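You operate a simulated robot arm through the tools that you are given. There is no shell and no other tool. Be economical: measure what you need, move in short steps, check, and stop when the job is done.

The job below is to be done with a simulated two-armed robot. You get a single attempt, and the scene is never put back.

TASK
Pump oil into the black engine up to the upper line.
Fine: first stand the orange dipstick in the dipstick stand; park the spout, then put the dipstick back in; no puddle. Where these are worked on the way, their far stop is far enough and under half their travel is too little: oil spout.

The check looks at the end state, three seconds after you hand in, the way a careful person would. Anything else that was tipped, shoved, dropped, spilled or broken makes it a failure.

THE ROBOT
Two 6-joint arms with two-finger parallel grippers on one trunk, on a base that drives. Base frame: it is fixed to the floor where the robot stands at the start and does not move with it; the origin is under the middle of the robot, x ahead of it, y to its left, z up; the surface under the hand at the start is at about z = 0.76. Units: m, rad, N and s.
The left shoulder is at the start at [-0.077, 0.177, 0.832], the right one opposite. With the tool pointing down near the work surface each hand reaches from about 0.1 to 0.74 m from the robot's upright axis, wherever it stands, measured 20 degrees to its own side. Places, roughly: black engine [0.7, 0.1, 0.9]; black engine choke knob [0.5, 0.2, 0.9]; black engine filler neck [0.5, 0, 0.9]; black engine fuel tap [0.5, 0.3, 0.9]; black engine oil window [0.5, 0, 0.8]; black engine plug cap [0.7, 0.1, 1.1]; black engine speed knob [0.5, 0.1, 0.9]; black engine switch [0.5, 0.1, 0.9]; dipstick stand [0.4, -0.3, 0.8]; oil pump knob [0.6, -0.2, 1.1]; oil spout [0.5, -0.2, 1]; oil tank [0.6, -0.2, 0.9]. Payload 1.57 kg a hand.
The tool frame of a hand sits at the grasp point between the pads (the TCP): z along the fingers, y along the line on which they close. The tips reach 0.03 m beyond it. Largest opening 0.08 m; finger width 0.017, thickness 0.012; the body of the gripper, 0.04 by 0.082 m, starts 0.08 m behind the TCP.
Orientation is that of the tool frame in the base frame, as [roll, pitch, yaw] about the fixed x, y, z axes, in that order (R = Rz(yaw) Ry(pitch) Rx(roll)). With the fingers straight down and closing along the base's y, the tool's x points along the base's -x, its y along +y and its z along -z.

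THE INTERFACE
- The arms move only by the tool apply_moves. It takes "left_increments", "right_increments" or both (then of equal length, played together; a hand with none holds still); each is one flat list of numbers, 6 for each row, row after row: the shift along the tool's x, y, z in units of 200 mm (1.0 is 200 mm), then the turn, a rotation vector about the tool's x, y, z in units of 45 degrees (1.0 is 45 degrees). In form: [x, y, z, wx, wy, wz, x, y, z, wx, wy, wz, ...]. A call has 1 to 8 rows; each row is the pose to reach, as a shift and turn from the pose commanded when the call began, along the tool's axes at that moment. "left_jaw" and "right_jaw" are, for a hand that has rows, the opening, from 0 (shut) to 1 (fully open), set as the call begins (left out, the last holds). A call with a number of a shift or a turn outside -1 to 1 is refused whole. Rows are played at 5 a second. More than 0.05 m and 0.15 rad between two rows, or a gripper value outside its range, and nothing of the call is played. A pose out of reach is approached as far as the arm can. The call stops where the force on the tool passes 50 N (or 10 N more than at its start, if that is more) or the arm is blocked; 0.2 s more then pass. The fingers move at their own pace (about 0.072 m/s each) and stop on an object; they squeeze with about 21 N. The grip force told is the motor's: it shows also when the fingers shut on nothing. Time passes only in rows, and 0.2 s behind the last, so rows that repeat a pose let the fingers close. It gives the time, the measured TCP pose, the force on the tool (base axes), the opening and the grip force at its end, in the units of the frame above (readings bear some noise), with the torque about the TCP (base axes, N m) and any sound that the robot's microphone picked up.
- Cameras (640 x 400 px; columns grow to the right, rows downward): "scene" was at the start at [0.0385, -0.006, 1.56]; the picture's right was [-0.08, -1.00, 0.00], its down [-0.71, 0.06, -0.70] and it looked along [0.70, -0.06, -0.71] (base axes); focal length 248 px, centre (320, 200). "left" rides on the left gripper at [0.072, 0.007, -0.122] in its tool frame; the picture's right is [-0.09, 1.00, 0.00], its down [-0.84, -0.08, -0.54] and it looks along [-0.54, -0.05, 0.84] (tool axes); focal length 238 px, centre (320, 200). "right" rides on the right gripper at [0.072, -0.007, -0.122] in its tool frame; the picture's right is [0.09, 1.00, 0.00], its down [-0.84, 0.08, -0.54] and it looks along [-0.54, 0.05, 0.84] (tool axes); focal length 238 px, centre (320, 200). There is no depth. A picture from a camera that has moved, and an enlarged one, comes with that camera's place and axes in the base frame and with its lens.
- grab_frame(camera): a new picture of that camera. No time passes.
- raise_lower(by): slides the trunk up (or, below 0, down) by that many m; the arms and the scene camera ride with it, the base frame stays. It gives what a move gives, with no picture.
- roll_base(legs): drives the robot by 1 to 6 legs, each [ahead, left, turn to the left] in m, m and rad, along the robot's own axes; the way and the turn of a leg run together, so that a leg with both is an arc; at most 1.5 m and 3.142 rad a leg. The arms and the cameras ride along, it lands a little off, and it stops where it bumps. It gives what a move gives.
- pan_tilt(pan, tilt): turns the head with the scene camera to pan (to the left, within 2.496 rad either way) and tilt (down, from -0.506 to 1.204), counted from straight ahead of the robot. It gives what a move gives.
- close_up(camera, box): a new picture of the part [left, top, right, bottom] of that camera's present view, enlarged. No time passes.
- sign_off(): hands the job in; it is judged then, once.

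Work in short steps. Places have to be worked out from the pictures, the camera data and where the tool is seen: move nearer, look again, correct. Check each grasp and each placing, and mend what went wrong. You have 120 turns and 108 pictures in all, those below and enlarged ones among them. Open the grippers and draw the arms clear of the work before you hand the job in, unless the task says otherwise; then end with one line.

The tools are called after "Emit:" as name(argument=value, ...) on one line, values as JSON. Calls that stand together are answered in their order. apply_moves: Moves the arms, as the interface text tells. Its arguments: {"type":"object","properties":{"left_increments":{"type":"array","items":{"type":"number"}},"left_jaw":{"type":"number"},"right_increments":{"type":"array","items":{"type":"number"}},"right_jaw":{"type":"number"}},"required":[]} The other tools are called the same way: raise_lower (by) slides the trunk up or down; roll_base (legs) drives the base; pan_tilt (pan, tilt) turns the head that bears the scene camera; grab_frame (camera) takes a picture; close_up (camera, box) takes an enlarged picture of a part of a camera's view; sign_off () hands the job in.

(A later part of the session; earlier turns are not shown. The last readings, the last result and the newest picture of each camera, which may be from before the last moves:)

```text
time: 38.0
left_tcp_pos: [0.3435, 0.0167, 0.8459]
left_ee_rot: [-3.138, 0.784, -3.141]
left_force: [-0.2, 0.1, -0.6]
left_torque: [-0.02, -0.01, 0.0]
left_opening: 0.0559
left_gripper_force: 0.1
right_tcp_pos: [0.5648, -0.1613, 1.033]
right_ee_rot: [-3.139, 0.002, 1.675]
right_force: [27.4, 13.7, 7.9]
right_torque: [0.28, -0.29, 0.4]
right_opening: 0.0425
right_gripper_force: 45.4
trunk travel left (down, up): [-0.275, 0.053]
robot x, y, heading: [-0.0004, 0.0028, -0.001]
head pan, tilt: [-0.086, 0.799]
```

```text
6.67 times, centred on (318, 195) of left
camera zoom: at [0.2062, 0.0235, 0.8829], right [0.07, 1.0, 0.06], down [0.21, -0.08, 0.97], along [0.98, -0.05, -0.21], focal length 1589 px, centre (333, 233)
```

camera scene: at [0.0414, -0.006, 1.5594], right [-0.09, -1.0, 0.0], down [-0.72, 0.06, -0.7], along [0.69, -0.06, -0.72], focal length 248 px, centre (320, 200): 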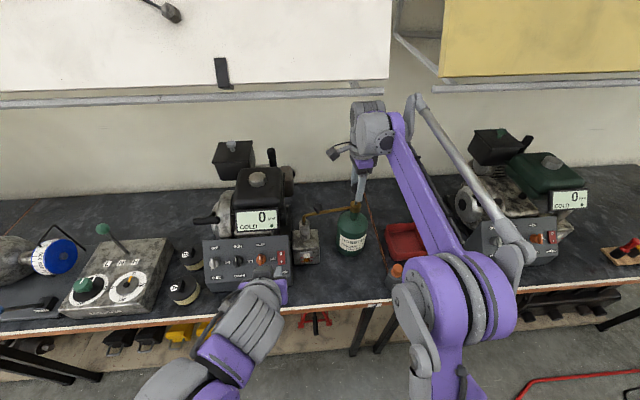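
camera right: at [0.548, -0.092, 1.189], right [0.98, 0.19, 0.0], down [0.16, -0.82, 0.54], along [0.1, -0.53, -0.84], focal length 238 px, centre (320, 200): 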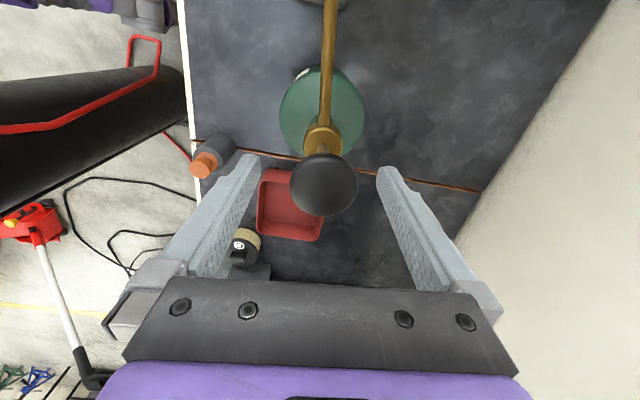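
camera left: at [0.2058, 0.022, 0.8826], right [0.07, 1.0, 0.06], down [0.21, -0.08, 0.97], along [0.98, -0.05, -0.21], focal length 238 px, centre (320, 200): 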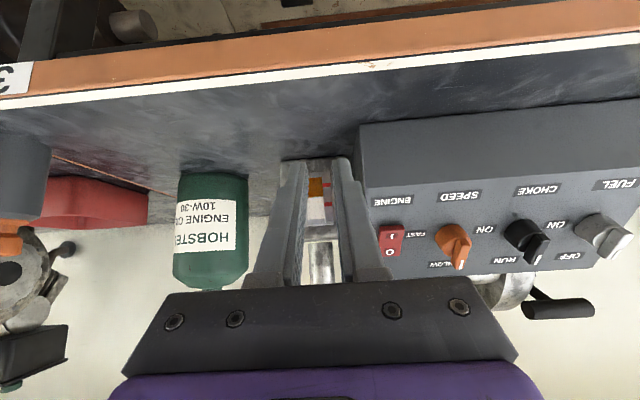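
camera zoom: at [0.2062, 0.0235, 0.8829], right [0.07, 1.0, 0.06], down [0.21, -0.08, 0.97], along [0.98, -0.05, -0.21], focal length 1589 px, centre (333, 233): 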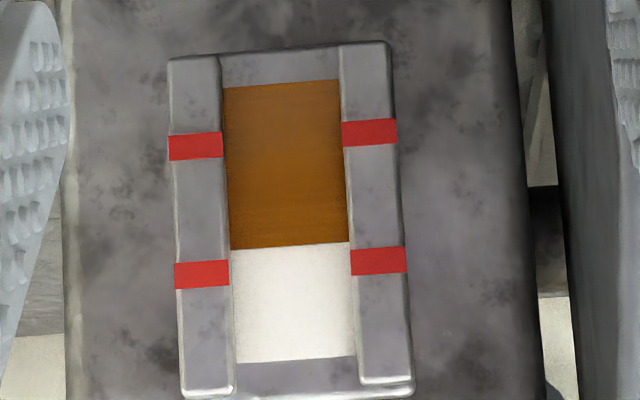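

Level now at row 246, target ≈268. One more 30 mm stroke.

Emit:
apply_moves(right_increments=[0, 0, -0.05, 0, 0, 0, 0, 0, -0.1, 0, 0, 0, 0, 0, -0.15, 0, 0, 0, 0, 0, -0.15, 0, 0, 0])

Emit:
apply_moves(right_increments=[0, 0, 0.03, 0, 0, 0, 0, 0, 0.06, 0, 0, 0, 0, 0, 0.09, 0, 0, 0, 0, 0, 0.12, 0, 0, 0, 0, 0, 0.15, 0, 0, 0, 0, 0, 0.15, 0, 0, 0, 0, 0, 0.15, 0, 0, 0])

Emit:
close_up(camera="left", box=[270, 165, 366, 225])

```text
time: 39.0
left_tcp_pos: [0.3425, 0.0151, 0.8454]
left_ee_rot: [-3.139, 0.781, -3.141]
left_force: [-0.4, -0.3, -0.6]
left_torque: [0.0, -0.03, -0.03]
left_opening: 0.056
left_gripper_force: 0.0
right_tcp_pos: [0.5644, -0.1607, 1.0628]
right_ee_rot: [-3.138, 0.0, 1.672]
right_force: [23.2, 13.6, 1.5]
right_torque: [0.05, -0.37, 0.31]
right_opening: 0.0424
right_gripper_force: 45.2
trunk travel left (down, up): [-0.275, 0.053]
robot x, y, heading: [-0.0034, 0.0021, -0.0]
head pan, tilt: [-0.086, 0.799]
```

```text
time: 40.6
left_tcp_pos: [0.343, 0.0157, 0.8458]
left_ee_rot: [-3.139, 0.783, 3.141]
left_force: [0.3, 0.2, 0.1]
left_torque: [0.0, 0.02, 0.0]
left_opening: 0.0563
left_gripper_force: 0.1
right_tcp_pos: [0.5649, -0.1618, 1.033]
right_ee_rot: [-3.139, 0.002, 1.673]
right_force: [22.8, 11.8, 7.3]
right_torque: [0.03, -0.32, 0.32]
right_opening: 0.0424
right_gripper_force: 44.8
trunk travel left (down, up): [-0.275, 0.053]
robot x, y, heading: [0.0018, 0.0008, -0.002]
head pan, tilt: [-0.086, 0.799]
```

```text
6.67 times, centred on (318, 195) of left
camera zoom: at [0.2058, 0.0233, 0.883], right [0.07, 1.0, 0.06], down [0.21, -0.08, 0.97], along [0.98, -0.05, -0.21], focal length 1589 px, centre (333, 233)
```

zoom: 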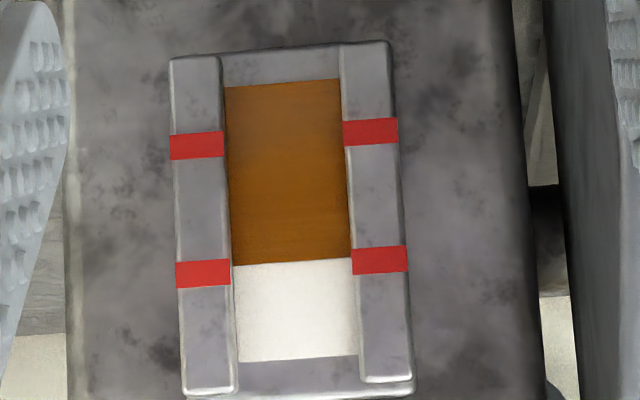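

Apparent level is ~5 px (≈1 mm) under the line's centre. I raise fully and press just 12 mm.

Emit:
apply_moves(right_increments=[0, 0, -0.05, 0, 0, 0, 0, 0, -0.1, 0, 0, 0, 0, 0, -0.15, 0, 0, 0, 0, 0, -0.15, 0, 0, 0])

Emit:
apply_moves(right_increments=[0, 0, 0.03, 0, 0, 0, 0, 0, 0.06, 0, 0, 0, 0, 0, 0.06, 0, 0, 0, 0, 0, 0.06, 0, 0, 0, 0, 0, 0.06, 0, 0, 0])

Emit:
close_up(camera="left", box=[286, 185, 350, 225])

```text
time: 41.6
left_tcp_pos: [0.3428, 0.0167, 0.846]
left_ee_rot: [-3.14, 0.782, -3.14]
left_force: [-0.3, -0.5, 0.2]
left_torque: [0.0, 0.02, -0.01]
left_opening: 0.0561
left_gripper_force: 0.0
right_tcp_pos: [0.5647, -0.1614, 1.0619]
right_ee_rot: [-3.138, 0.001, 1.673]
right_force: [17.9, 9.6, -2.1]
right_torque: [0.04, -0.4, 0.3]
right_opening: 0.0426
right_gripper_force: 45.1
trunk travel left (down, up): [-0.275, 0.053]
robot x, y, heading: [0.001, 0.002, -0.007]
head pan, tilt: [-0.086, 0.799]
```

```text
time: 42.8
left_tcp_pos: [0.3437, 0.0162, 0.845]
left_ee_rot: [-3.139, 0.783, -3.141]
left_force: [0.8, 0.1, 0.1]
left_torque: [-0.01, -0.02, 0.0]
left_opening: 0.056
left_gripper_force: 0.0
right_tcp_pos: [0.5657, -0.16, 1.0508]
right_ee_rot: [-3.141, 0.002, 1.671]
right_force: [24.2, 7.9, 5.1]
right_torque: [-0.08, -0.27, 0.3]
right_opening: 0.0425
right_gripper_force: 45.1
trunk travel left (down, up): [-0.275, 0.053]
robot x, y, heading: [-0.0012, -0.0002, -0.003]
head pan, tilt: [-0.086, 0.799]
```

```text
10.00 times, centred on (318, 205) of left
camera zoom: at [0.206, 0.0228, 0.883], right [0.07, 1.0, 0.06], down [0.21, -0.08, 0.97], along [0.98, -0.05, -0.21], focal length 2384 px, centre (340, 150)
```

zoom: 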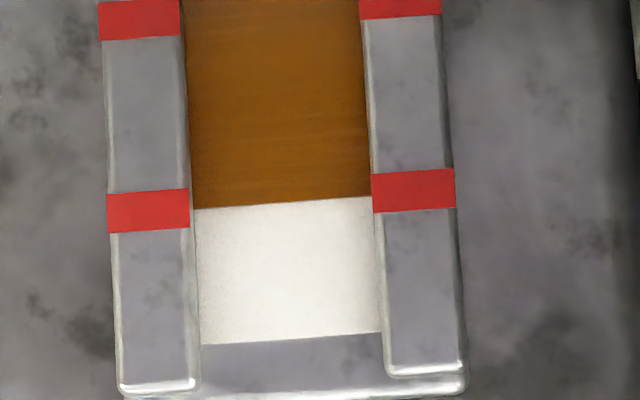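

Apparent level is at the line, but the glass is recessed, so looking downward flatters it. I lower the left camera 3 cm to reduce the parallax and look again.

Emit:
apply_moves(left_increments=[0.05, 0, 0.05, 0, 0, 0, 0.106, 0, 0.106, 0, 0, 0, 0.106, 0, 0.106, 0, 0, 0])

Emit:
close_up(camera="left", box=[278, 165, 358, 215])

```text
time: 43.6
left_tcp_pos: [0.3431, 0.0158, 0.8164]
left_ee_rot: [-3.14, 0.782, 3.14]
left_force: [0.5, 0.3, 0.1]
left_torque: [0.03, -0.01, -0.02]
left_opening: 0.056
left_gripper_force: 0.1
right_tcp_pos: [0.5651, -0.1615, 1.0515]
right_ee_rot: [-3.141, 0.002, 1.671]
right_force: [23.4, 6.1, 4.4]
right_torque: [-0.03, -0.24, 0.37]
right_opening: 0.0423
right_gripper_force: 45.1
trunk travel left (down, up): [-0.275, 0.053]
robot x, y, heading: [-0.0015, -0.0002, -0.005]
head pan, tilt: [-0.086, 0.799]
```

```text
8.00 times, centred on (318, 190) of left
camera zoom: at [0.2061, 0.0231, 0.8531], right [0.07, 1.0, 0.06], down [0.21, -0.08, 0.97], along [0.98, -0.05, -0.21], focal length 1907 px, centre (336, 280)
```

zoom: 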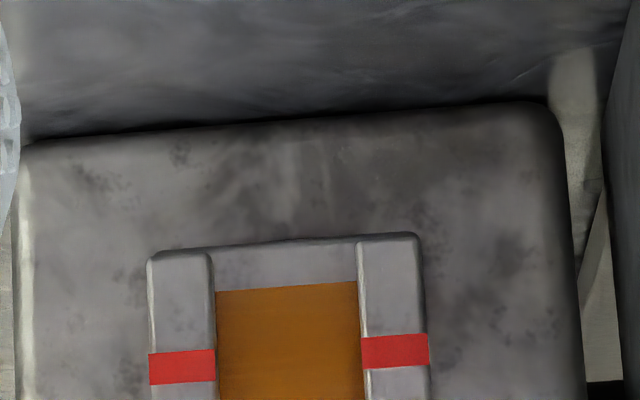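

I need a lower crop of the same view.

Emit:
close_up(camera="left", box=[286, 205, 350, 245])

```text
10.00 times, centred on (318, 225) of left
camera zoom: at [0.2061, 0.0231, 0.8531], right [0.07, 1.0, 0.06], down [0.21, -0.08, 0.97], along [0.98, -0.05, -0.21], focal length 2384 px, centre (340, -50)
```

zoom: 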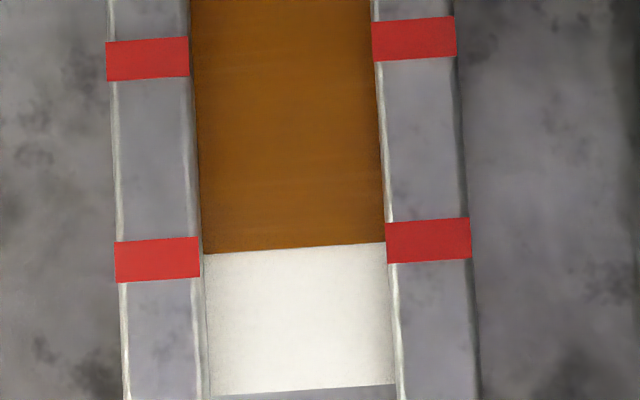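

True level is ~0.6 mm below the line's centre. I add a last 5 mm press and check.

Emit:
apply_moves(right_increments=[0, 0, 0.025, 0, 0, 0, 0, 0, 0.025, 0, 0, 0, 0, 0, 0.025, 0, 0, 0, 0, 0, 0.025, 0, 0, 0])

Emit:
close_up(camera="left", box=[286, 205, 350, 245])

```text
time: 44.6
left_tcp_pos: [0.3422, 0.016, 0.816]
left_ee_rot: [-3.141, 0.785, 3.142]
left_force: [-0.9, 0.2, -0.4]
left_torque: [0.02, 0.0, 0.0]
left_opening: 0.0558
left_gripper_force: 0.0
right_tcp_pos: [0.5655, -0.1622, 1.0455]
right_ee_rot: [-3.141, 0.002, 1.671]
right_force: [25.5, 7.0, 5.4]
right_torque: [0.03, -0.29, 0.31]
right_opening: 0.043
right_gripper_force: 45.0
trunk travel left (down, up): [-0.275, 0.053]
robot x, y, heading: [-0.0003, -0.0029, -0.004]
head pan, tilt: [-0.086, 0.799]
```

```text
10.00 times, centred on (318, 225) of left
camera zoom: at [0.2062, 0.023, 0.8533], right [0.07, 1.0, 0.06], down [0.21, -0.08, 0.97], along [0.98, -0.05, -0.21], focal length 2384 px, centre (340, -50)
```

zoom: 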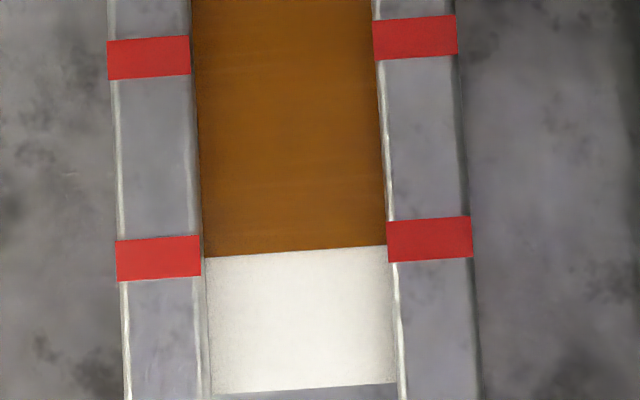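

Level now sits at the upper line's centre. I raise the pump knob back to its top while withdrawing the left arm.

Emit:
apply_moves(left_increments=[-0.123, 0.05, -0.159, 0, 0, 0, -0.247, 0.1, -0.318, 0, 0, 0, -0.37, 0.15, -0.477, 0, 0, 0, -0.493, 0.2, -0.637, 0, 0, 0, -0.617, 0.25, -0.796, 0, 0, 0, -0.74, 0.3, -0.955, 0, 0, 0], right_increments=[0, 0, -0.03, 0, 0, 0, 0, 0, -0.06, 0, 0, 0, 0, 0, -0.085, 0, 0, 0, 0, 0, -0.085, 0, 0, 0, 0, 0, -0.085, 0, 0, 0, 0, 0, -0.085, 0, 0, 0])

Emit:
apply_moves(left_increments=[-0.1, 0.15, 0, 0, 0.1, 0, -0.15, 0.3, 0, 0, 0.2, 0, -0.2, 0.45, 0, 0, 0.3, 0, -0.2, 0.6, 0, 0, 0.4, 0], right_increments=[0, 0, 0, 0, 0, 0, 0, 0, 0, 0, 0, 0, 0, 0, -0.03, 0, 0, 0, 0, 0, -0.06, 0, 0, 0], right_jaw=1)

Emit:
close_up(camera="scene", box=[220, 130, 476, 290])

```text
time: 46.0
left_tcp_pos: [0.3127, 0.0772, 1.0585]
left_ee_rot: [-3.141, 0.782, -3.14]
left_force: [1.0, -1.0, 0.4]
left_torque: [-0.04, 0.02, -0.01]
left_opening: 0.0559
left_gripper_force: 0.0
right_tcp_pos: [0.5648, -0.1613, 1.0626]
right_ee_rot: [-3.141, 0.001, 1.673]
right_force: [22.1, 6.2, 0.9]
right_torque: [-0.07, -0.45, 0.24]
right_opening: 0.0425
right_gripper_force: 45.5
trunk travel left (down, up): [-0.275, 0.053]
robot x, y, heading: [-0.0025, 0.0025, -0.005]
head pan, tilt: [-0.086, 0.799]
```

```text
time: 47.0
left_tcp_pos: [0.338, 0.1953, 1.0869]
left_ee_rot: [-3.141, 0.469, 3.139]
left_force: [0.4, -0.4, 0.6]
left_torque: [-0.03, 0.01, 0.0]
left_opening: 0.0562
left_gripper_force: 0.1
right_tcp_pos: [0.5623, -0.1619, 1.0752]
right_ee_rot: [-3.137, 0.004, 1.671]
right_force: [1.0, -0.2, -0.2]
right_torque: [-0.02, -0.01, 0.02]
right_opening: 0.0801
right_gripper_force: 0.1
trunk travel left (down, up): [-0.275, 0.053]
robot x, y, heading: [0.0016, 0.0002, -0.002]
head pan, tilt: [-0.086, 0.799]
```

```text
2.50 times, centred on (348, 210) of scene
camera zoom: at [0.0389, -0.0061, 1.5595], right [-0.09, -1.0, 0.0], down [-0.71, 0.06, -0.7], along [0.69, -0.06, -0.72], focal length 621 px, centre (250, 175)
```

zoom: 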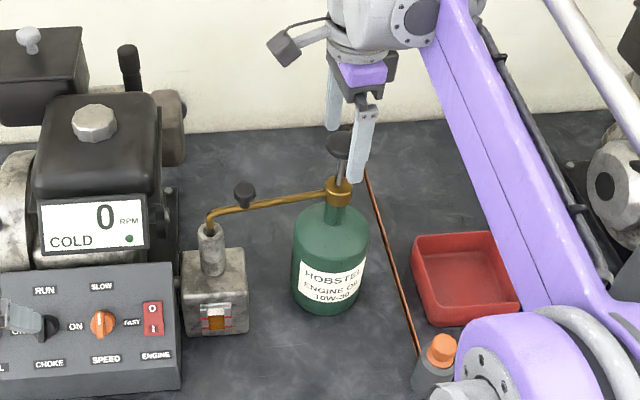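

Everything sits as before. I slide back along the spout to its handle, and lower around it.

Emit:
apply_moves(right_increments=[0.2, -0.006, 0, 0, 0, 0, 0.4, -0.012, 0, 0, 0, 0, 0.585, -0.018, 0, 0, 0, 0])

Emit:
apply_moves(right_increments=[0, 0, 0, 0, 0, 0, 0, 0, 0.2, 0, 0, 0, 0, 0, 0.43, 0, 0, 0], right_jaw=0.65)

Emit:
grab_frame(camera="right")

```text
time: 47.8
left_tcp_pos: [0.337, 0.1956, 1.0864]
left_ee_rot: [-3.138, 0.471, 3.14]
left_force: [0.1, 0.4, -0.6]
left_torque: [0.0, -0.01, -0.04]
left_opening: 0.0557
left_gripper_force: 0.0
right_tcp_pos: [0.5474, -0.0458, 1.0755]
right_ee_rot: [-3.139, 0.0, 1.672]
right_force: [0.4, 0.5, -0.3]
right_torque: [0.01, -0.03, -0.03]
right_opening: 0.0802
right_gripper_force: 0.1
trunk travel left (down, up): [-0.275, 0.053]
robot x, y, heading: [-0.0011, -0.0013, -0.003]
head pan, tilt: [-0.086, 0.799]
```

```text
time: 48.6
left_tcp_pos: [0.338, 0.1955, 1.0856]
left_ee_rot: [3.141, 0.47, 3.14]
left_force: [0.3, 0.3, 0.6]
left_torque: [-0.03, -0.03, -0.03]
left_opening: 0.056
left_gripper_force: 0.1
right_tcp_pos: [0.5456, -0.0437, 0.9888]
right_ee_rot: [-3.14, 0.002, 1.673]
right_force: [0.0, -0.6, -1.2]
right_torque: [-0.01, 0.01, 0.02]
right_opening: 0.0522
right_gripper_force: 0.0
trunk travel left (down, up): [-0.275, 0.053]
robot x, y, heading: [0.0018, 0.0013, -0.003]
head pan, tilt: [-0.086, 0.799]
```

```text
30 pictures are left
camera right: at [0.5315, 0.0261, 1.1114], right [0.98, 0.19, 0.0], down [0.16, -0.82, 0.54], along [0.1, -0.53, -0.84], focal length 238 px, centre (320, 200)
```

right: 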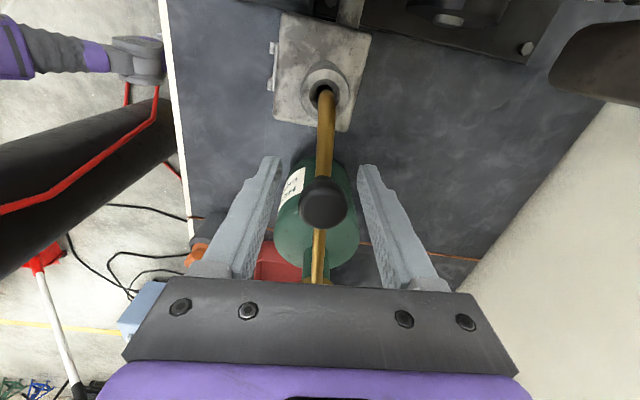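

The handle is centred. I close and swing the spout back 40°.

Emit:
apply_moves(right_increments=[0, 0, 0, 0, 0, 0, 0, 0, 0, 0, 0, 0, 0, 0, 0, 0, 0, 0], right_jaw=0)

Emit:
apply_moves(right_increments=[-0.0058, -0.0828, 0, 0, 0, -0.1778, -0.023, -0.164, 0, 0, 0, -0.3556, -0.0514, -0.242, 0, 0, 0, -0.5333, -0.0904, -0.3153, 0, 0, 0, -0.7111, -0.1392, -0.3825, 0, 0, 0, -0.8889])

Emit:
apply_moves(right_increments=[-0.0058, -0.0828, 0, 0, 0, -0.1778, -0.023, -0.164, 0, 0, 0, -0.3556, -0.0514, -0.242, 0, 0, 0, -0.5333, -0.0904, -0.3153, 0, 0, 0, -0.7111, -0.1392, -0.3825, 0, 0, 0, -0.8889])

Emit:
grab_frame(camera="right")

```text
time: 49.4
left_tcp_pos: [0.3377, 0.1953, 1.0875]
left_ee_rot: [-3.141, 0.471, 3.14]
left_force: [0.3, -1.2, -0.4]
left_torque: [-0.02, -0.02, 0.03]
left_opening: 0.0558
left_gripper_force: 0.0
right_tcp_pos: [0.5463, -0.0447, 0.9893]
right_ee_rot: [-3.139, 0.001, 1.672]
right_force: [-2.1, 0.1, -3.6]
right_torque: [0.02, -0.04, -0.16]
right_opening: 0.0265
right_gripper_force: 37.2
trunk travel left (down, up): [-0.275, 0.053]
robot x, y, heading: [0.0031, 0.0011, 0.001]
head pan, tilt: [-0.086, 0.799]
```

```text
time: 50.6
left_tcp_pos: [0.3392, 0.1944, 1.0868]
left_ee_rot: [-3.142, 0.47, 3.14]
left_force: [0.0, 0.4, 0.7]
left_torque: [0.02, 0.0, 0.01]
left_opening: 0.056
left_gripper_force: 0.1
right_tcp_pos: [0.4736, -0.0844, 0.9889]
right_ee_rot: [-3.141, 0.001, 2.372]
right_force: [6.0, -7.1, 9.9]
right_torque: [0.2, 0.0, -0.2]
right_opening: 0.0264
right_gripper_force: 37.2
trunk travel left (down, up): [-0.275, 0.053]
robot x, y, heading: [-0.0008, 0.0022, 0.001]
head pan, tilt: [-0.086, 0.799]
```

```text
time: 51.8
left_tcp_pos: [0.3396, 0.1949, 1.0856]
left_ee_rot: [-3.141, 0.469, 3.14]
left_force: [-0.5, -0.4, 0.0]
left_torque: [0.0, -0.01, 0.0]
left_opening: 0.056
left_gripper_force: 0.0
right_tcp_pos: [0.4426, -0.157, 0.9877]
right_ee_rot: [-3.14, -0.005, 3.072]
right_force: [17.2, -1.3, 13.0]
right_torque: [0.06, 0.43, -0.05]
right_opening: 0.0264
right_gripper_force: 37.5
trunk travel left (down, up): [-0.275, 0.053]
robot x, y, heading: [-0.0016, -0.0027, 0.005]
head pan, tilt: [-0.086, 0.799]
```

```text
29 pictures are left
camera right: at [0.3691, -0.158, 1.111], right [-0.02, 1.0, 0.0], down [0.84, 0.02, 0.54], along [0.54, 0.01, -0.84], focal length 238 px, centre (320, 200)
```

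right: 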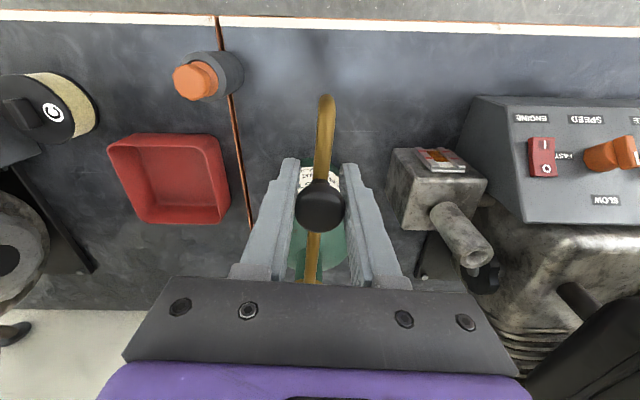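

Nearly parked; I turn the remaining ~4° and feel for the stop.

Emit:
apply_moves(right_increments=[0.003, -0.0208, 0, 0, 0, -0.0444, 0.003, -0.0415, 0, 0, 0, -0.0889, 0.003, -0.052, 0, 0, 0, -0.1])

```text
time: 52.6
left_tcp_pos: [0.3401, 0.197, 1.0853]
left_ee_rot: [-3.141, 0.467, -3.141]
left_force: [-0.5, 0.5, -0.9]
left_torque: [-0.02, 0.0, -0.01]
left_opening: 0.056
left_gripper_force: 0.0
right_tcp_pos: [0.4414, -0.1652, 0.9876]
right_ee_rot: [-3.142, -0.005, -3.135]
right_force: [16.5, 10.8, -17.9]
right_torque: [-0.18, -0.03, 0.03]
right_opening: 0.0264
right_gripper_force: 37.4
trunk travel left (down, up): [-0.275, 0.053]
robot x, y, heading: [-0.001, 0.0013, -0.001]
head pan, tilt: [-0.086, 0.799]
```

Spout meets its park stop (y −0.165, as at the start). I release, rise, and move over the stand.

Emit:
apply_moves(right_increments=[0, 0, 0, 0, 0, 0, 0, 0, 0, 0, 0, 0, 0, 0, -0.2, 0, 0, 0, 0, 0, -0.43, 0, 0, 0, 0.08, -0.2, -0.43, 0, 0, 0, 0.16, -0.4, -0.43, 0, 0, 0, 0.22, -0.57, -0.43, 0, 0, 0], right_jaw=0.8)

Emit:
grab_frame(camera="right")

Emit:
close_up(camera="scene", box=[270, 170, 430, 290])

```text
time: 54.2
left_tcp_pos: [0.3381, 0.194, 1.0866]
left_ee_rot: [3.14, 0.471, 3.14]
left_force: [0.2, 0.0, -0.4]
left_torque: [0.04, 0.0, 0.02]
left_opening: 0.0559
left_gripper_force: 0.0
right_tcp_pos: [0.3953, -0.2847, 1.0766]
right_ee_rot: [-3.14, -0.001, -3.136]
right_force: [0.0, 0.9, -0.4]
right_torque: [0.03, 0.01, -0.04]
right_opening: 0.0639
right_gripper_force: 0.1
trunk travel left (down, up): [-0.275, 0.053]
robot x, y, heading: [0.0005, 0.0011, 0.0]
head pan, tilt: [-0.086, 0.799]
```

```text
28 pictures are left
camera right: at [0.3218, -0.2911, 1.1991], right [-0.1, 1.0, 0.0], down [0.84, 0.08, 0.54], along [0.54, 0.05, -0.84], focal length 238 px, centre (320, 200)
```

right: 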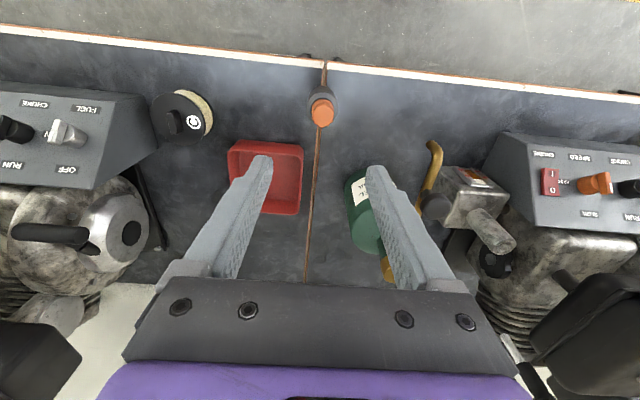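

```text
3.33 times, centred on (350, 230) of scene
camera zoom: at [0.0382, -0.007, 1.5595], right [-0.09, -1.0, 0.0], down [-0.71, 0.06, -0.7], along [0.69, -0.06, -0.72], focal length 828 px, centre (220, 100)
```

zoom: 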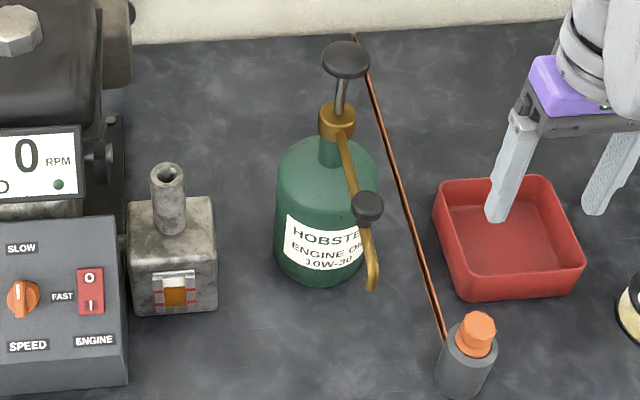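

Spout is parked, no puddle visible. Dipstick handle top at about (0.397, -0.280, 0.865). I descend to just above the rim.

Emit:
apply_moves(right_increments=[-0.01, 0.022, 0.22, 0, 0, 0, -0.01, 0.022, 0.44, 0, 0, 0, -0.01, 0.022, 0.66, 0, 0, 0, -0.01, 0.022, 0.85, 0, 0, 0, -0.01, 0.022, 1.0, 0, 0, 0])

Emit:
grab_frame(camera="right")

```text
time: 55.4
left_tcp_pos: [0.3379, 0.1948, 1.0869]
left_ee_rot: [-3.141, 0.471, 3.139]
left_force: [-0.2, -0.8, -0.1]
left_torque: [0.0, -0.02, -0.01]
left_opening: 0.0563
left_gripper_force: 0.2
right_tcp_pos: [0.3982, -0.2764, 0.8752]
right_ee_rot: [-3.14, -0.002, -3.136]
right_force: [-0.7, 0.6, 0.3]
right_torque: [-0.01, -0.01, 0.0]
right_opening: 0.064
right_gripper_force: 0.1
trunk travel left (down, up): [-0.275, 0.053]
robot x, y, heading: [0.0034, -0.0053, -0.001]
head pan, tilt: [-0.086, 0.799]
```

```text
26 pictures are left
camera right: at [0.3246, -0.2837, 0.9986], right [-0.1, 1.0, 0.0], down [0.84, 0.08, 0.54], along [0.54, 0.05, -0.84], focal length 238 px, centre (320, 200)
```

right: 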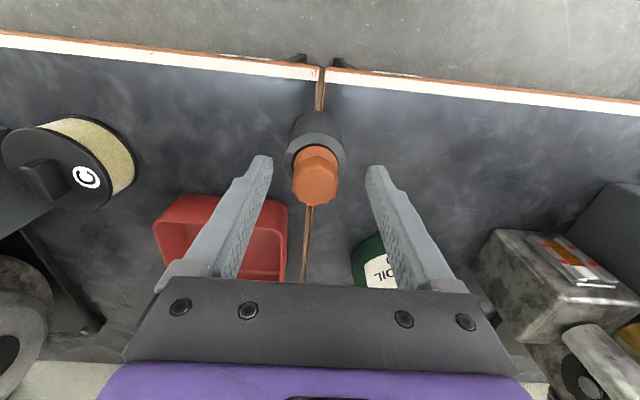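

Centred (handle at (0.398, -0.2796)). I shift 2 mm right, lower 3 mm and close.

Emit:
apply_moves(right_increments=[0, -0.01, 0.013, 0, 0, 0, 0, -0.01, 0.013, 0, 0, 0, 0, -0.01, 0.013, 0, 0, 0])

Emit:
apply_moves(right_increments=[0, 0, 0, 0, 0, 0, 0, 0, 0, 0, 0, 0, 0, 0, 0, 0, 0, 0], right_jaw=0)

Emit:
close_up(camera="right", box=[240, 100, 400, 200])

```text
time: 56.2
left_tcp_pos: [0.3393, 0.1943, 1.0866]
left_ee_rot: [-3.14, 0.471, 3.139]
left_force: [0.1, 0.0, -0.4]
left_torque: [0.0, 0.0, 0.0]
left_opening: 0.0561
left_gripper_force: 0.0
right_tcp_pos: [0.3964, -0.2789, 0.8731]
right_ee_rot: [-3.14, -0.002, -3.136]
right_force: [-0.3, -0.5, 0.1]
right_torque: [-0.01, 0.03, -0.01]
right_opening: 0.0641
right_gripper_force: 0.0
trunk travel left (down, up): [-0.275, 0.053]
robot x, y, heading: [0.0036, -0.0039, -0.004]
head pan, tilt: [-0.086, 0.799]
```

```text
time: 57.0
left_tcp_pos: [0.3375, 0.1958, 1.0875]
left_ee_rot: [-3.141, 0.473, 3.141]
left_force: [-0.7, -0.1, 0.1]
left_torque: [0.02, -0.02, 0.04]
left_opening: 0.056
left_gripper_force: 0.1
right_tcp_pos: [0.3966, -0.2797, 0.8741]
right_ee_rot: [-3.139, -0.001, -3.137]
right_force: [0.7, -0.1, 0.3]
right_torque: [0.02, -0.01, 0.04]
right_opening: 0.0287
right_gripper_force: 21.2
trunk travel left (down, up): [-0.275, 0.053]
robot x, y, heading: [-0.0008, -0.0018, -0.005]
head pan, tilt: [-0.086, 0.799]
```

```text
4.00 times, centred on (320, 150) of right
camera zoom: at [0.3242, -0.2859, 0.9962], right [-0.1, 1.0, 0.0], down [0.84, 0.08, 0.54], along [0.54, 0.05, -0.84], focal length 953 px, centre (320, 400)
```

zoom: 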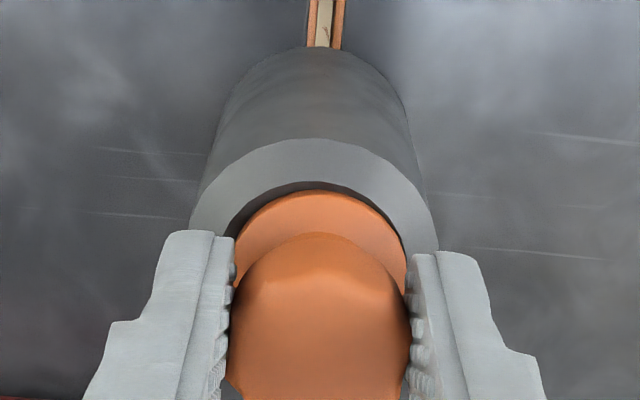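

Gripped on the cap (0.0287 m). I lift straight out.

Emit:
apply_moves(right_increments=[0, 0, -0.1, 0, 0, 0, 0, 0, -0.25, 0, 0, 0, 0, 0, -0.45, 0, 0, 0, 0, 0, -0.65, 0, 0, 0, 0, 0, -0.85, 0, 0, 0, 0, 0, -1.0, 0, 0, 0])

Emit:
apply_moves(right_increments=[0, 0, -0.2, 0, 0, 0, 0, 0, -0.4, 0, 0, 0, 0, 0.15, -0.5, 0, 0, 0, 0, 0.35, -0.5, 0, 0, 0, 0, 0.55, -0.5, 0, 0, 0, 0, 0.75, -0.5, 0, 0, 0, 0, 0.95, -0.5, 0, 0, 0])

Emit:
grab_frame(camera="right")

Emit:
close_up(camera="scene", box=[220, 130, 476, 290])

```text
time: 58.4
left_tcp_pos: [0.3387, 0.196, 1.0867]
left_ee_rot: [-3.14, 0.473, 3.137]
left_force: [0.9, 0.2, -0.1]
left_torque: [0.0, -0.01, -0.02]
left_opening: 0.056
left_gripper_force: 0.1
right_tcp_pos: [0.3962, -0.2791, 1.0726]
right_ee_rot: [-3.14, -0.002, -3.137]
right_force: [0.0, -1.0, -1.2]
right_torque: [0.01, -0.01, 0.0]
right_opening: 0.0286
right_gripper_force: 20.9
trunk travel left (down, up): [-0.275, 0.053]
robot x, y, heading: [-0.0011, 0.0012, -0.002]
head pan, tilt: [-0.086, 0.799]
```

```text
time: 60.0
left_tcp_pos: [0.3382, 0.1954, 1.0867]
left_ee_rot: [3.141, 0.471, 3.14]
left_force: [0.8, -0.5, -0.1]
left_torque: [0.03, 0.01, 0.0]
left_opening: 0.0562
left_gripper_force: 0.0
right_tcp_pos: [0.3997, -0.0879, 1.1737]
right_ee_rot: [-3.141, -0.002, -3.137]
right_force: [0.5, 0.7, 0.0]
right_torque: [-0.05, 0.05, -0.01]
right_opening: 0.0286
right_gripper_force: 21.0
trunk travel left (down, up): [-0.275, 0.053]
robot x, y, heading: [-0.0006, 0.0036, 0.0]
head pan, tilt: [-0.086, 0.799]
```

```text
24 pictures are left
camera right: at [0.3267, -0.0946, 1.2966], right [-0.1, 1.0, 0.0], down [0.84, 0.08, 0.54], along [0.54, 0.05, -0.84], focal length 238 px, centre (320, 200)
```

right: 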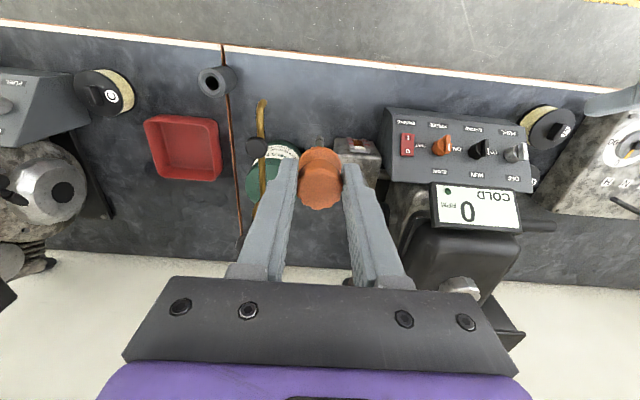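

```text
2.50 times, centred on (348, 210) of scene
camera zoom: at [0.0384, -0.0056, 1.5595], right [-0.09, -1.0, 0.0], down [-0.71, 0.06, -0.7], along [0.69, -0.06, -0.72], focal length 621 px, centre (250, 175)
```

zoom: 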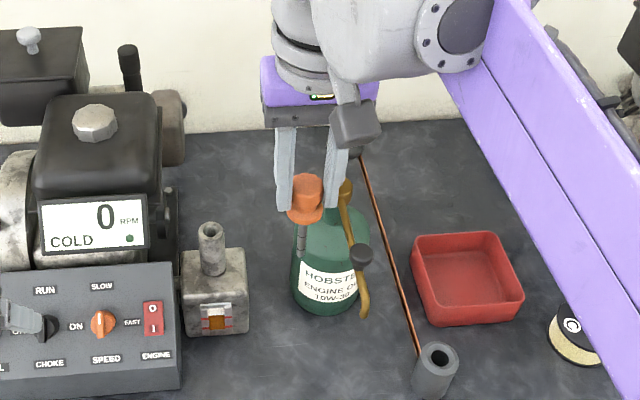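

Dipstick hangs straight. I move to y≈0, lower, then go forward to just short of the neck.

Emit:
apply_moves(right_increments=[0, 0.2, 0.05, 0, 0, 0, 0, 0.4, 0.1, 0, 0, 0, 0, 0.44, 0.25, 0, 0, 0, 0, 0.44, 0.43, 0, 0, 0, -0.2, 0.44, 0.43, 0, 0, 0, -0.4, 0.44, 0.43, 0, 0, 0, -0.6, 0.44, 0.43, 0, 0, 0, -0.66, 0.44, 0.43, 0, 0, 0])

Emit:
close_up(camera="right", box=[240, 80, 400, 180])

Emit:
close_up(camera="scene", box=[270, 170, 350, 220])

Emit:
grab_frame(camera="left")

```text
time: 61.8
left_tcp_pos: [0.3391, 0.1943, 1.0868]
left_ee_rot: [-3.141, 0.471, -3.141]
left_force: [0.4, 0.1, 0.2]
left_torque: [-0.01, -0.04, 0.03]
left_opening: 0.0559
left_gripper_force: 0.0
right_tcp_pos: [0.5272, -0.0003, 1.0865]
right_ee_rot: [3.142, -0.001, -3.136]
right_force: [0.9, 0.4, -0.6]
right_torque: [0.02, 0.03, 0.04]
right_opening: 0.0288
right_gripper_force: 21.0
trunk travel left (down, up): [-0.275, 0.053]
robot x, y, heading: [-0.0027, 0.0005, -0.003]
head pan, tilt: [-0.086, 0.799]
```

```text
4.00 times, centred on (320, 130) of right
camera zoom: at [0.4552, -0.0074, 1.2091], right [-0.1, 1.0, 0.0], down [0.84, 0.08, 0.54], along [0.54, 0.05, -0.84], focal length 953 px, centre (320, 480)
```

zoom: 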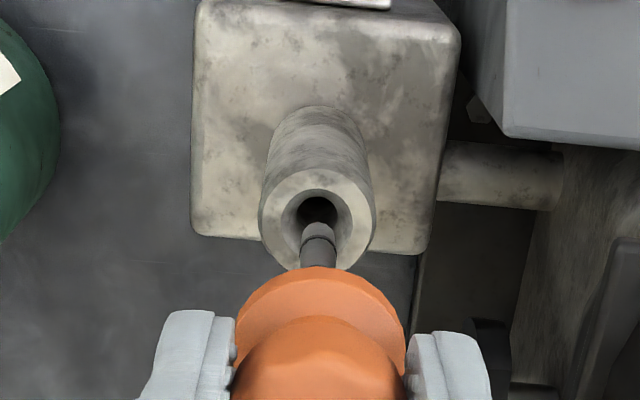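

```text
8.00 times, centred on (310, 195) of scene
camera zoom: at [0.038, -0.0064, 1.5595], right [-0.09, -1.0, 0.0], down [-0.71, 0.06, -0.7], along [0.69, -0.06, -0.72], focal length 1988 px, centre (400, 240)
```

zoom: 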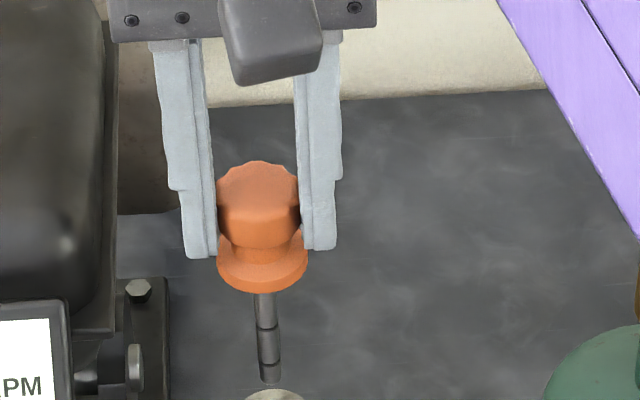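

```text
20 pictures are left
camera left: at [0.2186, 0.2026, 1.1639], right [0.08, 1.0, 0.04], down [0.5, -0.08, 0.86], along [0.86, -0.05, -0.5], focal length 238 px, centre (320, 200)
```

left: 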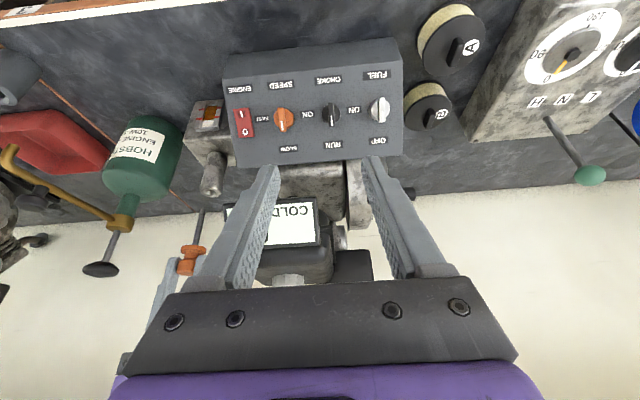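

Right camera puts the neck axis at x≈0.536, y≈-0.001; I shift forward 9 mm and lower 2 cm, leaving ~1 cm gap, and recheck.

Emit:
apply_moves(right_increments=[-0.045, 0, 0, 0, 0, 0, -0.045, 0, 0.05, 0, 0, 0, -0.045, 0, 0.09, 0, 0, 0])

Emit:
close_up(camera="right", box=[280, 105, 360, 155])

Emit:
close_up(camera="scene", box=[278, 195, 342, 235])

```text
time: 62.6
left_tcp_pos: [0.3373, 0.1949, 1.0862]
left_ee_rot: [-3.141, 0.47, 3.14]
left_force: [0.2, 0.1, 1.4]
left_torque: [0.01, -0.01, 0.0]
left_opening: 0.0561
left_gripper_force: 0.1
right_tcp_pos: [0.5372, -0.0003, 1.067]
right_ee_rot: [-3.138, -0.001, -3.137]
right_force: [-0.2, 0.0, -0.9]
right_torque: [0.0, 0.01, 0.0]
right_opening: 0.0287
right_gripper_force: 20.9
trunk travel left (down, up): [-0.275, 0.053]
robot x, y, heading: [-0.0011, 0.0016, 0.0]
head pan, tilt: [-0.086, 0.799]
```

```text
8.00 times, centred on (320, 130) of right
camera zoom: at [0.4648, -0.0068, 1.1904], right [-0.1, 1.0, 0.0], down [0.84, 0.08, 0.54], along [0.54, 0.05, -0.84], focal length 1907 px, centre (320, 760)
```

zoom: 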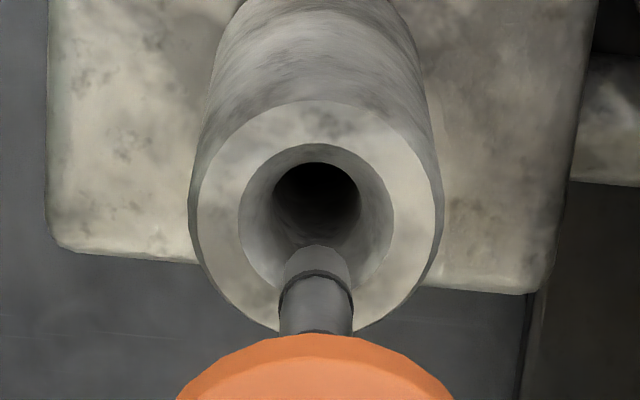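

```text
10.00 times, centred on (310, 215) of scene
camera zoom: at [0.0385, -0.0063, 1.5595], right [-0.09, -1.0, 0.0], down [-0.71, 0.06, -0.7], along [0.69, -0.06, -0.72], focal length 2485 px, centre (420, 50)
```

zoom: 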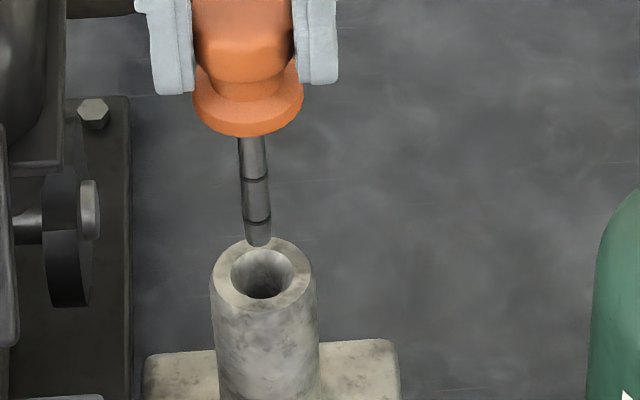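

Neck axis ≈ (0.537, -0.001, 0.948), and the stick tip lies over it within ~1 mm in both views. I lower 3 cm slowly and check.

Emit:
apply_moves(right_increments=[0, 0, 0.05, 0, 0, 0, 0, 0, 0.075, 0, 0, 0, 0, 0, 0.1, 0, 0, 0, 0, 0, 0.125, 0, 0, 0, 0, 0, 0.15, 0, 0, 0])

Emit:
close_up(camera="scene", box=[278, 195, 342, 235])

```text
time: 63.8
left_tcp_pos: [0.3381, 0.1945, 1.0858]
left_ee_rot: [3.141, 0.471, 3.139]
left_force: [-0.3, 0.3, 0.1]
left_torque: [-0.01, 0.04, 0.01]
left_opening: 0.0561
left_gripper_force: 0.1
right_tcp_pos: [0.536, -0.0008, 1.0371]
right_ee_rot: [-3.141, -0.002, -3.135]
right_force: [0.1, -0.8, -0.4]
right_torque: [0.0, -0.02, -0.01]
right_opening: 0.0285
right_gripper_force: 20.7
trunk travel left (down, up): [-0.275, 0.053]
robot x, y, heading: [0.0016, 0.0001, -0.003]
head pan, tilt: [-0.086, 0.799]
```

```text
10.00 times, centred on (310, 215) of scene
camera zoom: at [0.0382, -0.0064, 1.5595], right [-0.09, -1.0, 0.0], down [-0.71, 0.06, -0.7], along [0.69, -0.06, -0.72], focal length 2485 px, centre (420, 50)
```

zoom: 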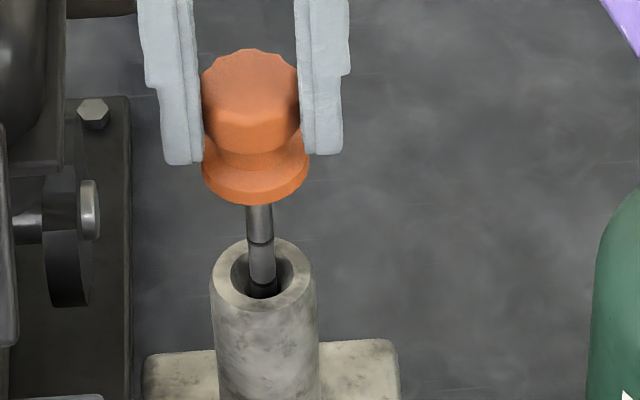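

The stick is entering the bore with no force. I continue 2.5 cm.

Emit:
apply_moves(right_increments=[0, 0, 0.025, 0, 0, 0, 0, 0, 0.05, 0, 0, 0, 0, 0, 0.075, 0, 0, 0, 0, 0, 0.1, 0, 0, 0, 0, 0, 0.125, 0, 0, 0])

Emit:
close_up(camera="scene", box=[278, 195, 342, 235])

```text
time: 65.0
left_tcp_pos: [0.3382, 0.1953, 1.0864]
left_ee_rot: [3.141, 0.47, 3.14]
left_force: [-0.1, 0.1, 0.2]
left_torque: [0.04, 0.01, 0.01]
left_opening: 0.0556
left_gripper_force: 0.1
right_tcp_pos: [0.5365, 0.0004, 1.0122]
right_ee_rot: [-3.141, -0.001, -3.138]
right_force: [-0.1, 0.6, 0.0]
right_torque: [0.0, -0.03, 0.04]
right_opening: 0.0285
right_gripper_force: 20.9
trunk travel left (down, up): [-0.275, 0.053]
robot x, y, heading: [-0.0025, -0.0004, -0.001]
head pan, tilt: [-0.086, 0.799]
```

```text
10.00 times, centred on (310, 215) of scene
camera zoom: at [0.0382, -0.0064, 1.5595], right [-0.09, -1.0, 0.0], down [-0.71, 0.06, -0.7], along [0.69, -0.06, -0.72], focal length 2485 px, centre (420, 50)
```

zoom: 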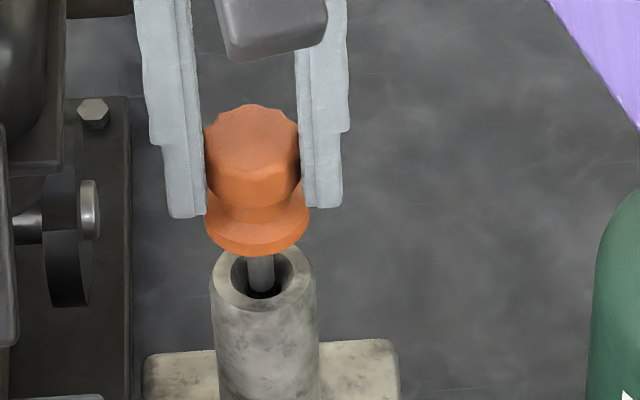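

Inserted well; about 2 cm to seat. I continue in 4 mm steps until contact.

Emit:
apply_moves(right_increments=[0, 0, 0.025, 0, 0, 0, 0, 0, 0.05, 0, 0, 0, 0, 0, 0.07, 0, 0, 0, 0, 0, 0.09, 0, 0, 0, 0, 0, 0.1, 0, 0, 0, 0, 0, 0.11, 0, 0, 0])

Emit:
close_up(camera="scene", box=[278, 195, 342, 235])

```text
time: 66.4
left_tcp_pos: [0.3375, 0.1958, 1.0855]
left_ee_rot: [-3.141, 0.473, 3.139]
left_force: [-0.7, -0.4, 0.2]
left_torque: [0.01, 0.0, 0.02]
left_opening: 0.056
left_gripper_force: 0.1
right_tcp_pos: [0.537, -0.0004, 0.9903]
right_ee_rot: [-3.14, -0.001, -3.136]
right_force: [0.2, -0.7, -0.5]
right_torque: [0.0, 0.01, -0.04]
right_opening: 0.0284
right_gripper_force: 20.9
trunk travel left (down, up): [-0.275, 0.053]
robot x, y, heading: [0.0013, -0.0023, -0.005]
head pan, tilt: [-0.086, 0.799]
```

```text
10.00 times, centred on (310, 215) of scene
camera zoom: at [0.0382, -0.0063, 1.5595], right [-0.09, -1.0, 0.0], down [-0.71, 0.06, -0.7], along [0.69, -0.06, -0.72], focal length 2485 px, centre (420, 50)
```

zoom: 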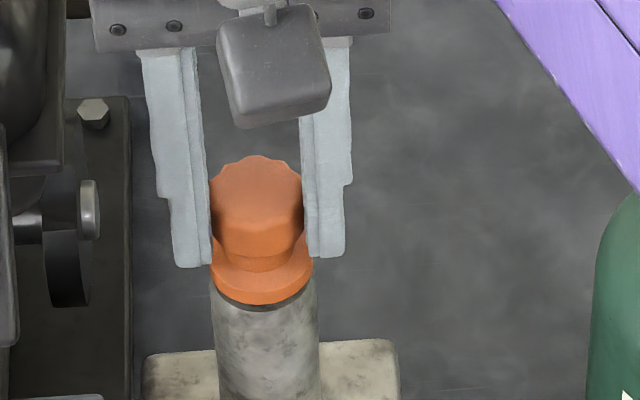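

A few millimetres from seated. I lower further until contact is felt.

Emit:
apply_moves(right_increments=[0, 0, 0.012, 0, 0, 0, 0, 0, 0.025, 0, 0, 0, 0, 0, 0.032, 0, 0, 0])

Emit:
close_up(camera="scene", box=[278, 195, 342, 235])

```text
time: 67.2
left_tcp_pos: [0.3378, 0.1947, 1.0871]
left_ee_rot: [-3.141, 0.474, 3.14]
left_force: [-0.1, -0.1, 0.6]
left_torque: [0.05, -0.03, 0.0]
left_opening: 0.0562
left_gripper_force: 0.0
right_tcp_pos: [0.5364, -0.0003, 0.9851]
right_ee_rot: [-3.14, -0.002, -3.137]
right_force: [1.7, 1.8, 15.4]
right_torque: [0.04, -0.17, -0.1]
right_opening: 0.0286
right_gripper_force: 21.0
trunk travel left (down, up): [-0.275, 0.053]
robot x, y, heading: [0.0018, -0.0006, 0.002]
head pan, tilt: [-0.086, 0.799]
```

```text
10.00 times, centred on (310, 215) of scene
camera zoom: at [0.037, -0.0062, 1.5596], right [-0.09, -1.0, 0.0], down [-0.71, 0.06, -0.7], along [0.7, -0.06, -0.72], focal length 2485 px, centre (420, 50)
```

zoom: 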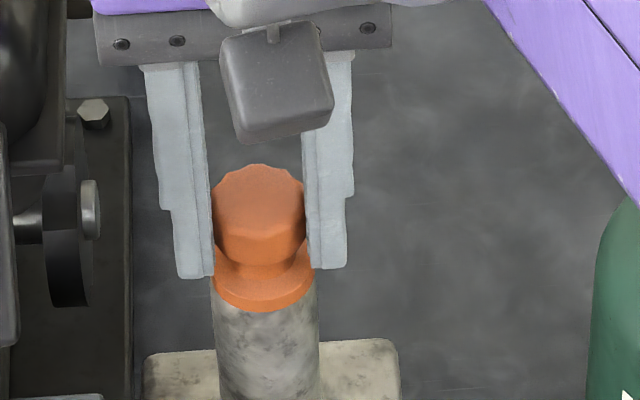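

Seated on the neck with 15 N contact. I open and rise clear.

Emit:
apply_moves(right_increments=[0, 0, -0.01, 0, 0, 0, 0, 0, -0.01, 0, 0, 0, 0, 0, -0.1, 0, 0, 0, 0, 0, -0.25, 0, 0, 0, 0, 0, -0.4, 0, 0, 0, 0.2, 0, -0.45, 0, 0, 0, 0.4, 0, -0.45, 0, 0, 0, 0.6, 0, -0.5, 0, 0, 0], right_jaw=0.8)

Emit:
apply_moves(right_increments=[0.1, 0, -0.2, 0, 0, 0, 0.2, -0.1, -0.4, 0, 0, 0, 0.2, -0.3, -0.5, 0, 0, 0, 0.2, -0.5, -0.5, 0, 0, 0, 0.2, -0.7, -0.5, 0, 0, 0, 0.2, -0.9, -0.5, 0, 0, 0])

Emit:
close_up(camera="scene", box=[220, 140, 460, 290])

Emit:
close_up(camera="scene", box=[278, 205, 342, 270])

```text
time: 69.0
left_tcp_pos: [0.3377, 0.1945, 1.0876]
left_ee_rot: [3.141, 0.474, 3.14]
left_force: [-0.2, 0.6, -0.3]
left_torque: [0.01, -0.02, -0.01]
left_opening: 0.0559
left_gripper_force: 0.1
right_tcp_pos: [0.4147, -0.0022, 1.0855]
right_ee_rot: [-3.14, -0.001, -3.136]
right_force: [-0.4, 0.1, 0.2]
right_torque: [0.01, -0.02, -0.01]
right_opening: 0.0639
right_gripper_force: 0.0
trunk travel left (down, up): [-0.275, 0.053]
robot x, y, heading: [0.0015, 0.0022, -0.002]
head pan, tilt: [-0.086, 0.799]
```

```text
time: 70.4
left_tcp_pos: [0.3389, 0.1943, 1.0871]
left_ee_rot: [3.142, 0.468, 3.138]
left_force: [-1.0, -0.2, 0.2]
left_torque: [0.01, -0.03, 0.0]
left_opening: 0.056
left_gripper_force: 0.1
right_tcp_pos: [0.3805, -0.1817, 1.1831]
right_ee_rot: [-3.139, -0.004, -3.133]
right_force: [-0.5, -0.7, -0.1]
right_torque: [0.02, 0.0, 0.0]
right_opening: 0.0639
right_gripper_force: 0.0
trunk travel left (down, up): [-0.275, 0.053]
robot x, y, heading: [-0.0065, -0.0007, -0.002]
head pan, tilt: [-0.086, 0.799]
```

```text
2.67 times, centred on (340, 215) of scene
camera zoom: at [0.0397, -0.0067, 1.5595], right [-0.09, -1.0, 0.0], down [-0.71, 0.06, -0.7], along [0.69, -0.06, -0.72], focal length 663 px, centre (267, 160)
```

zoom: 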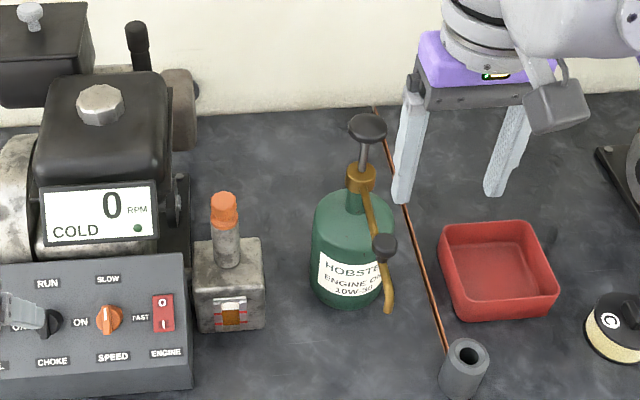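

```text
6.15 times, centred on (310, 238) of scene
camera zoom: at [0.0397, -0.0067, 1.5595], right [-0.09, -1.0, 0.0], down [-0.71, 0.06, -0.7], along [0.69, -0.06, -0.72], focal length 1529 px, centre (382, -31)
```

zoom: 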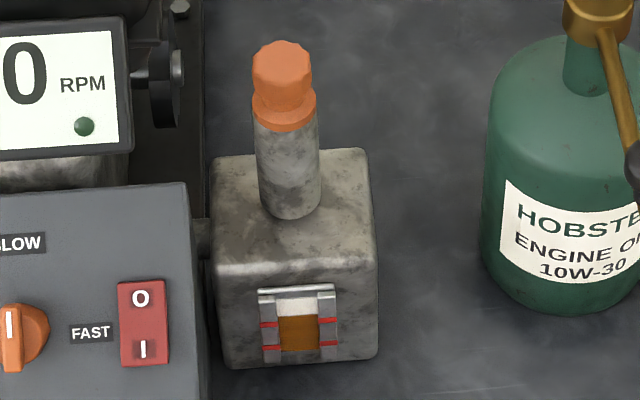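

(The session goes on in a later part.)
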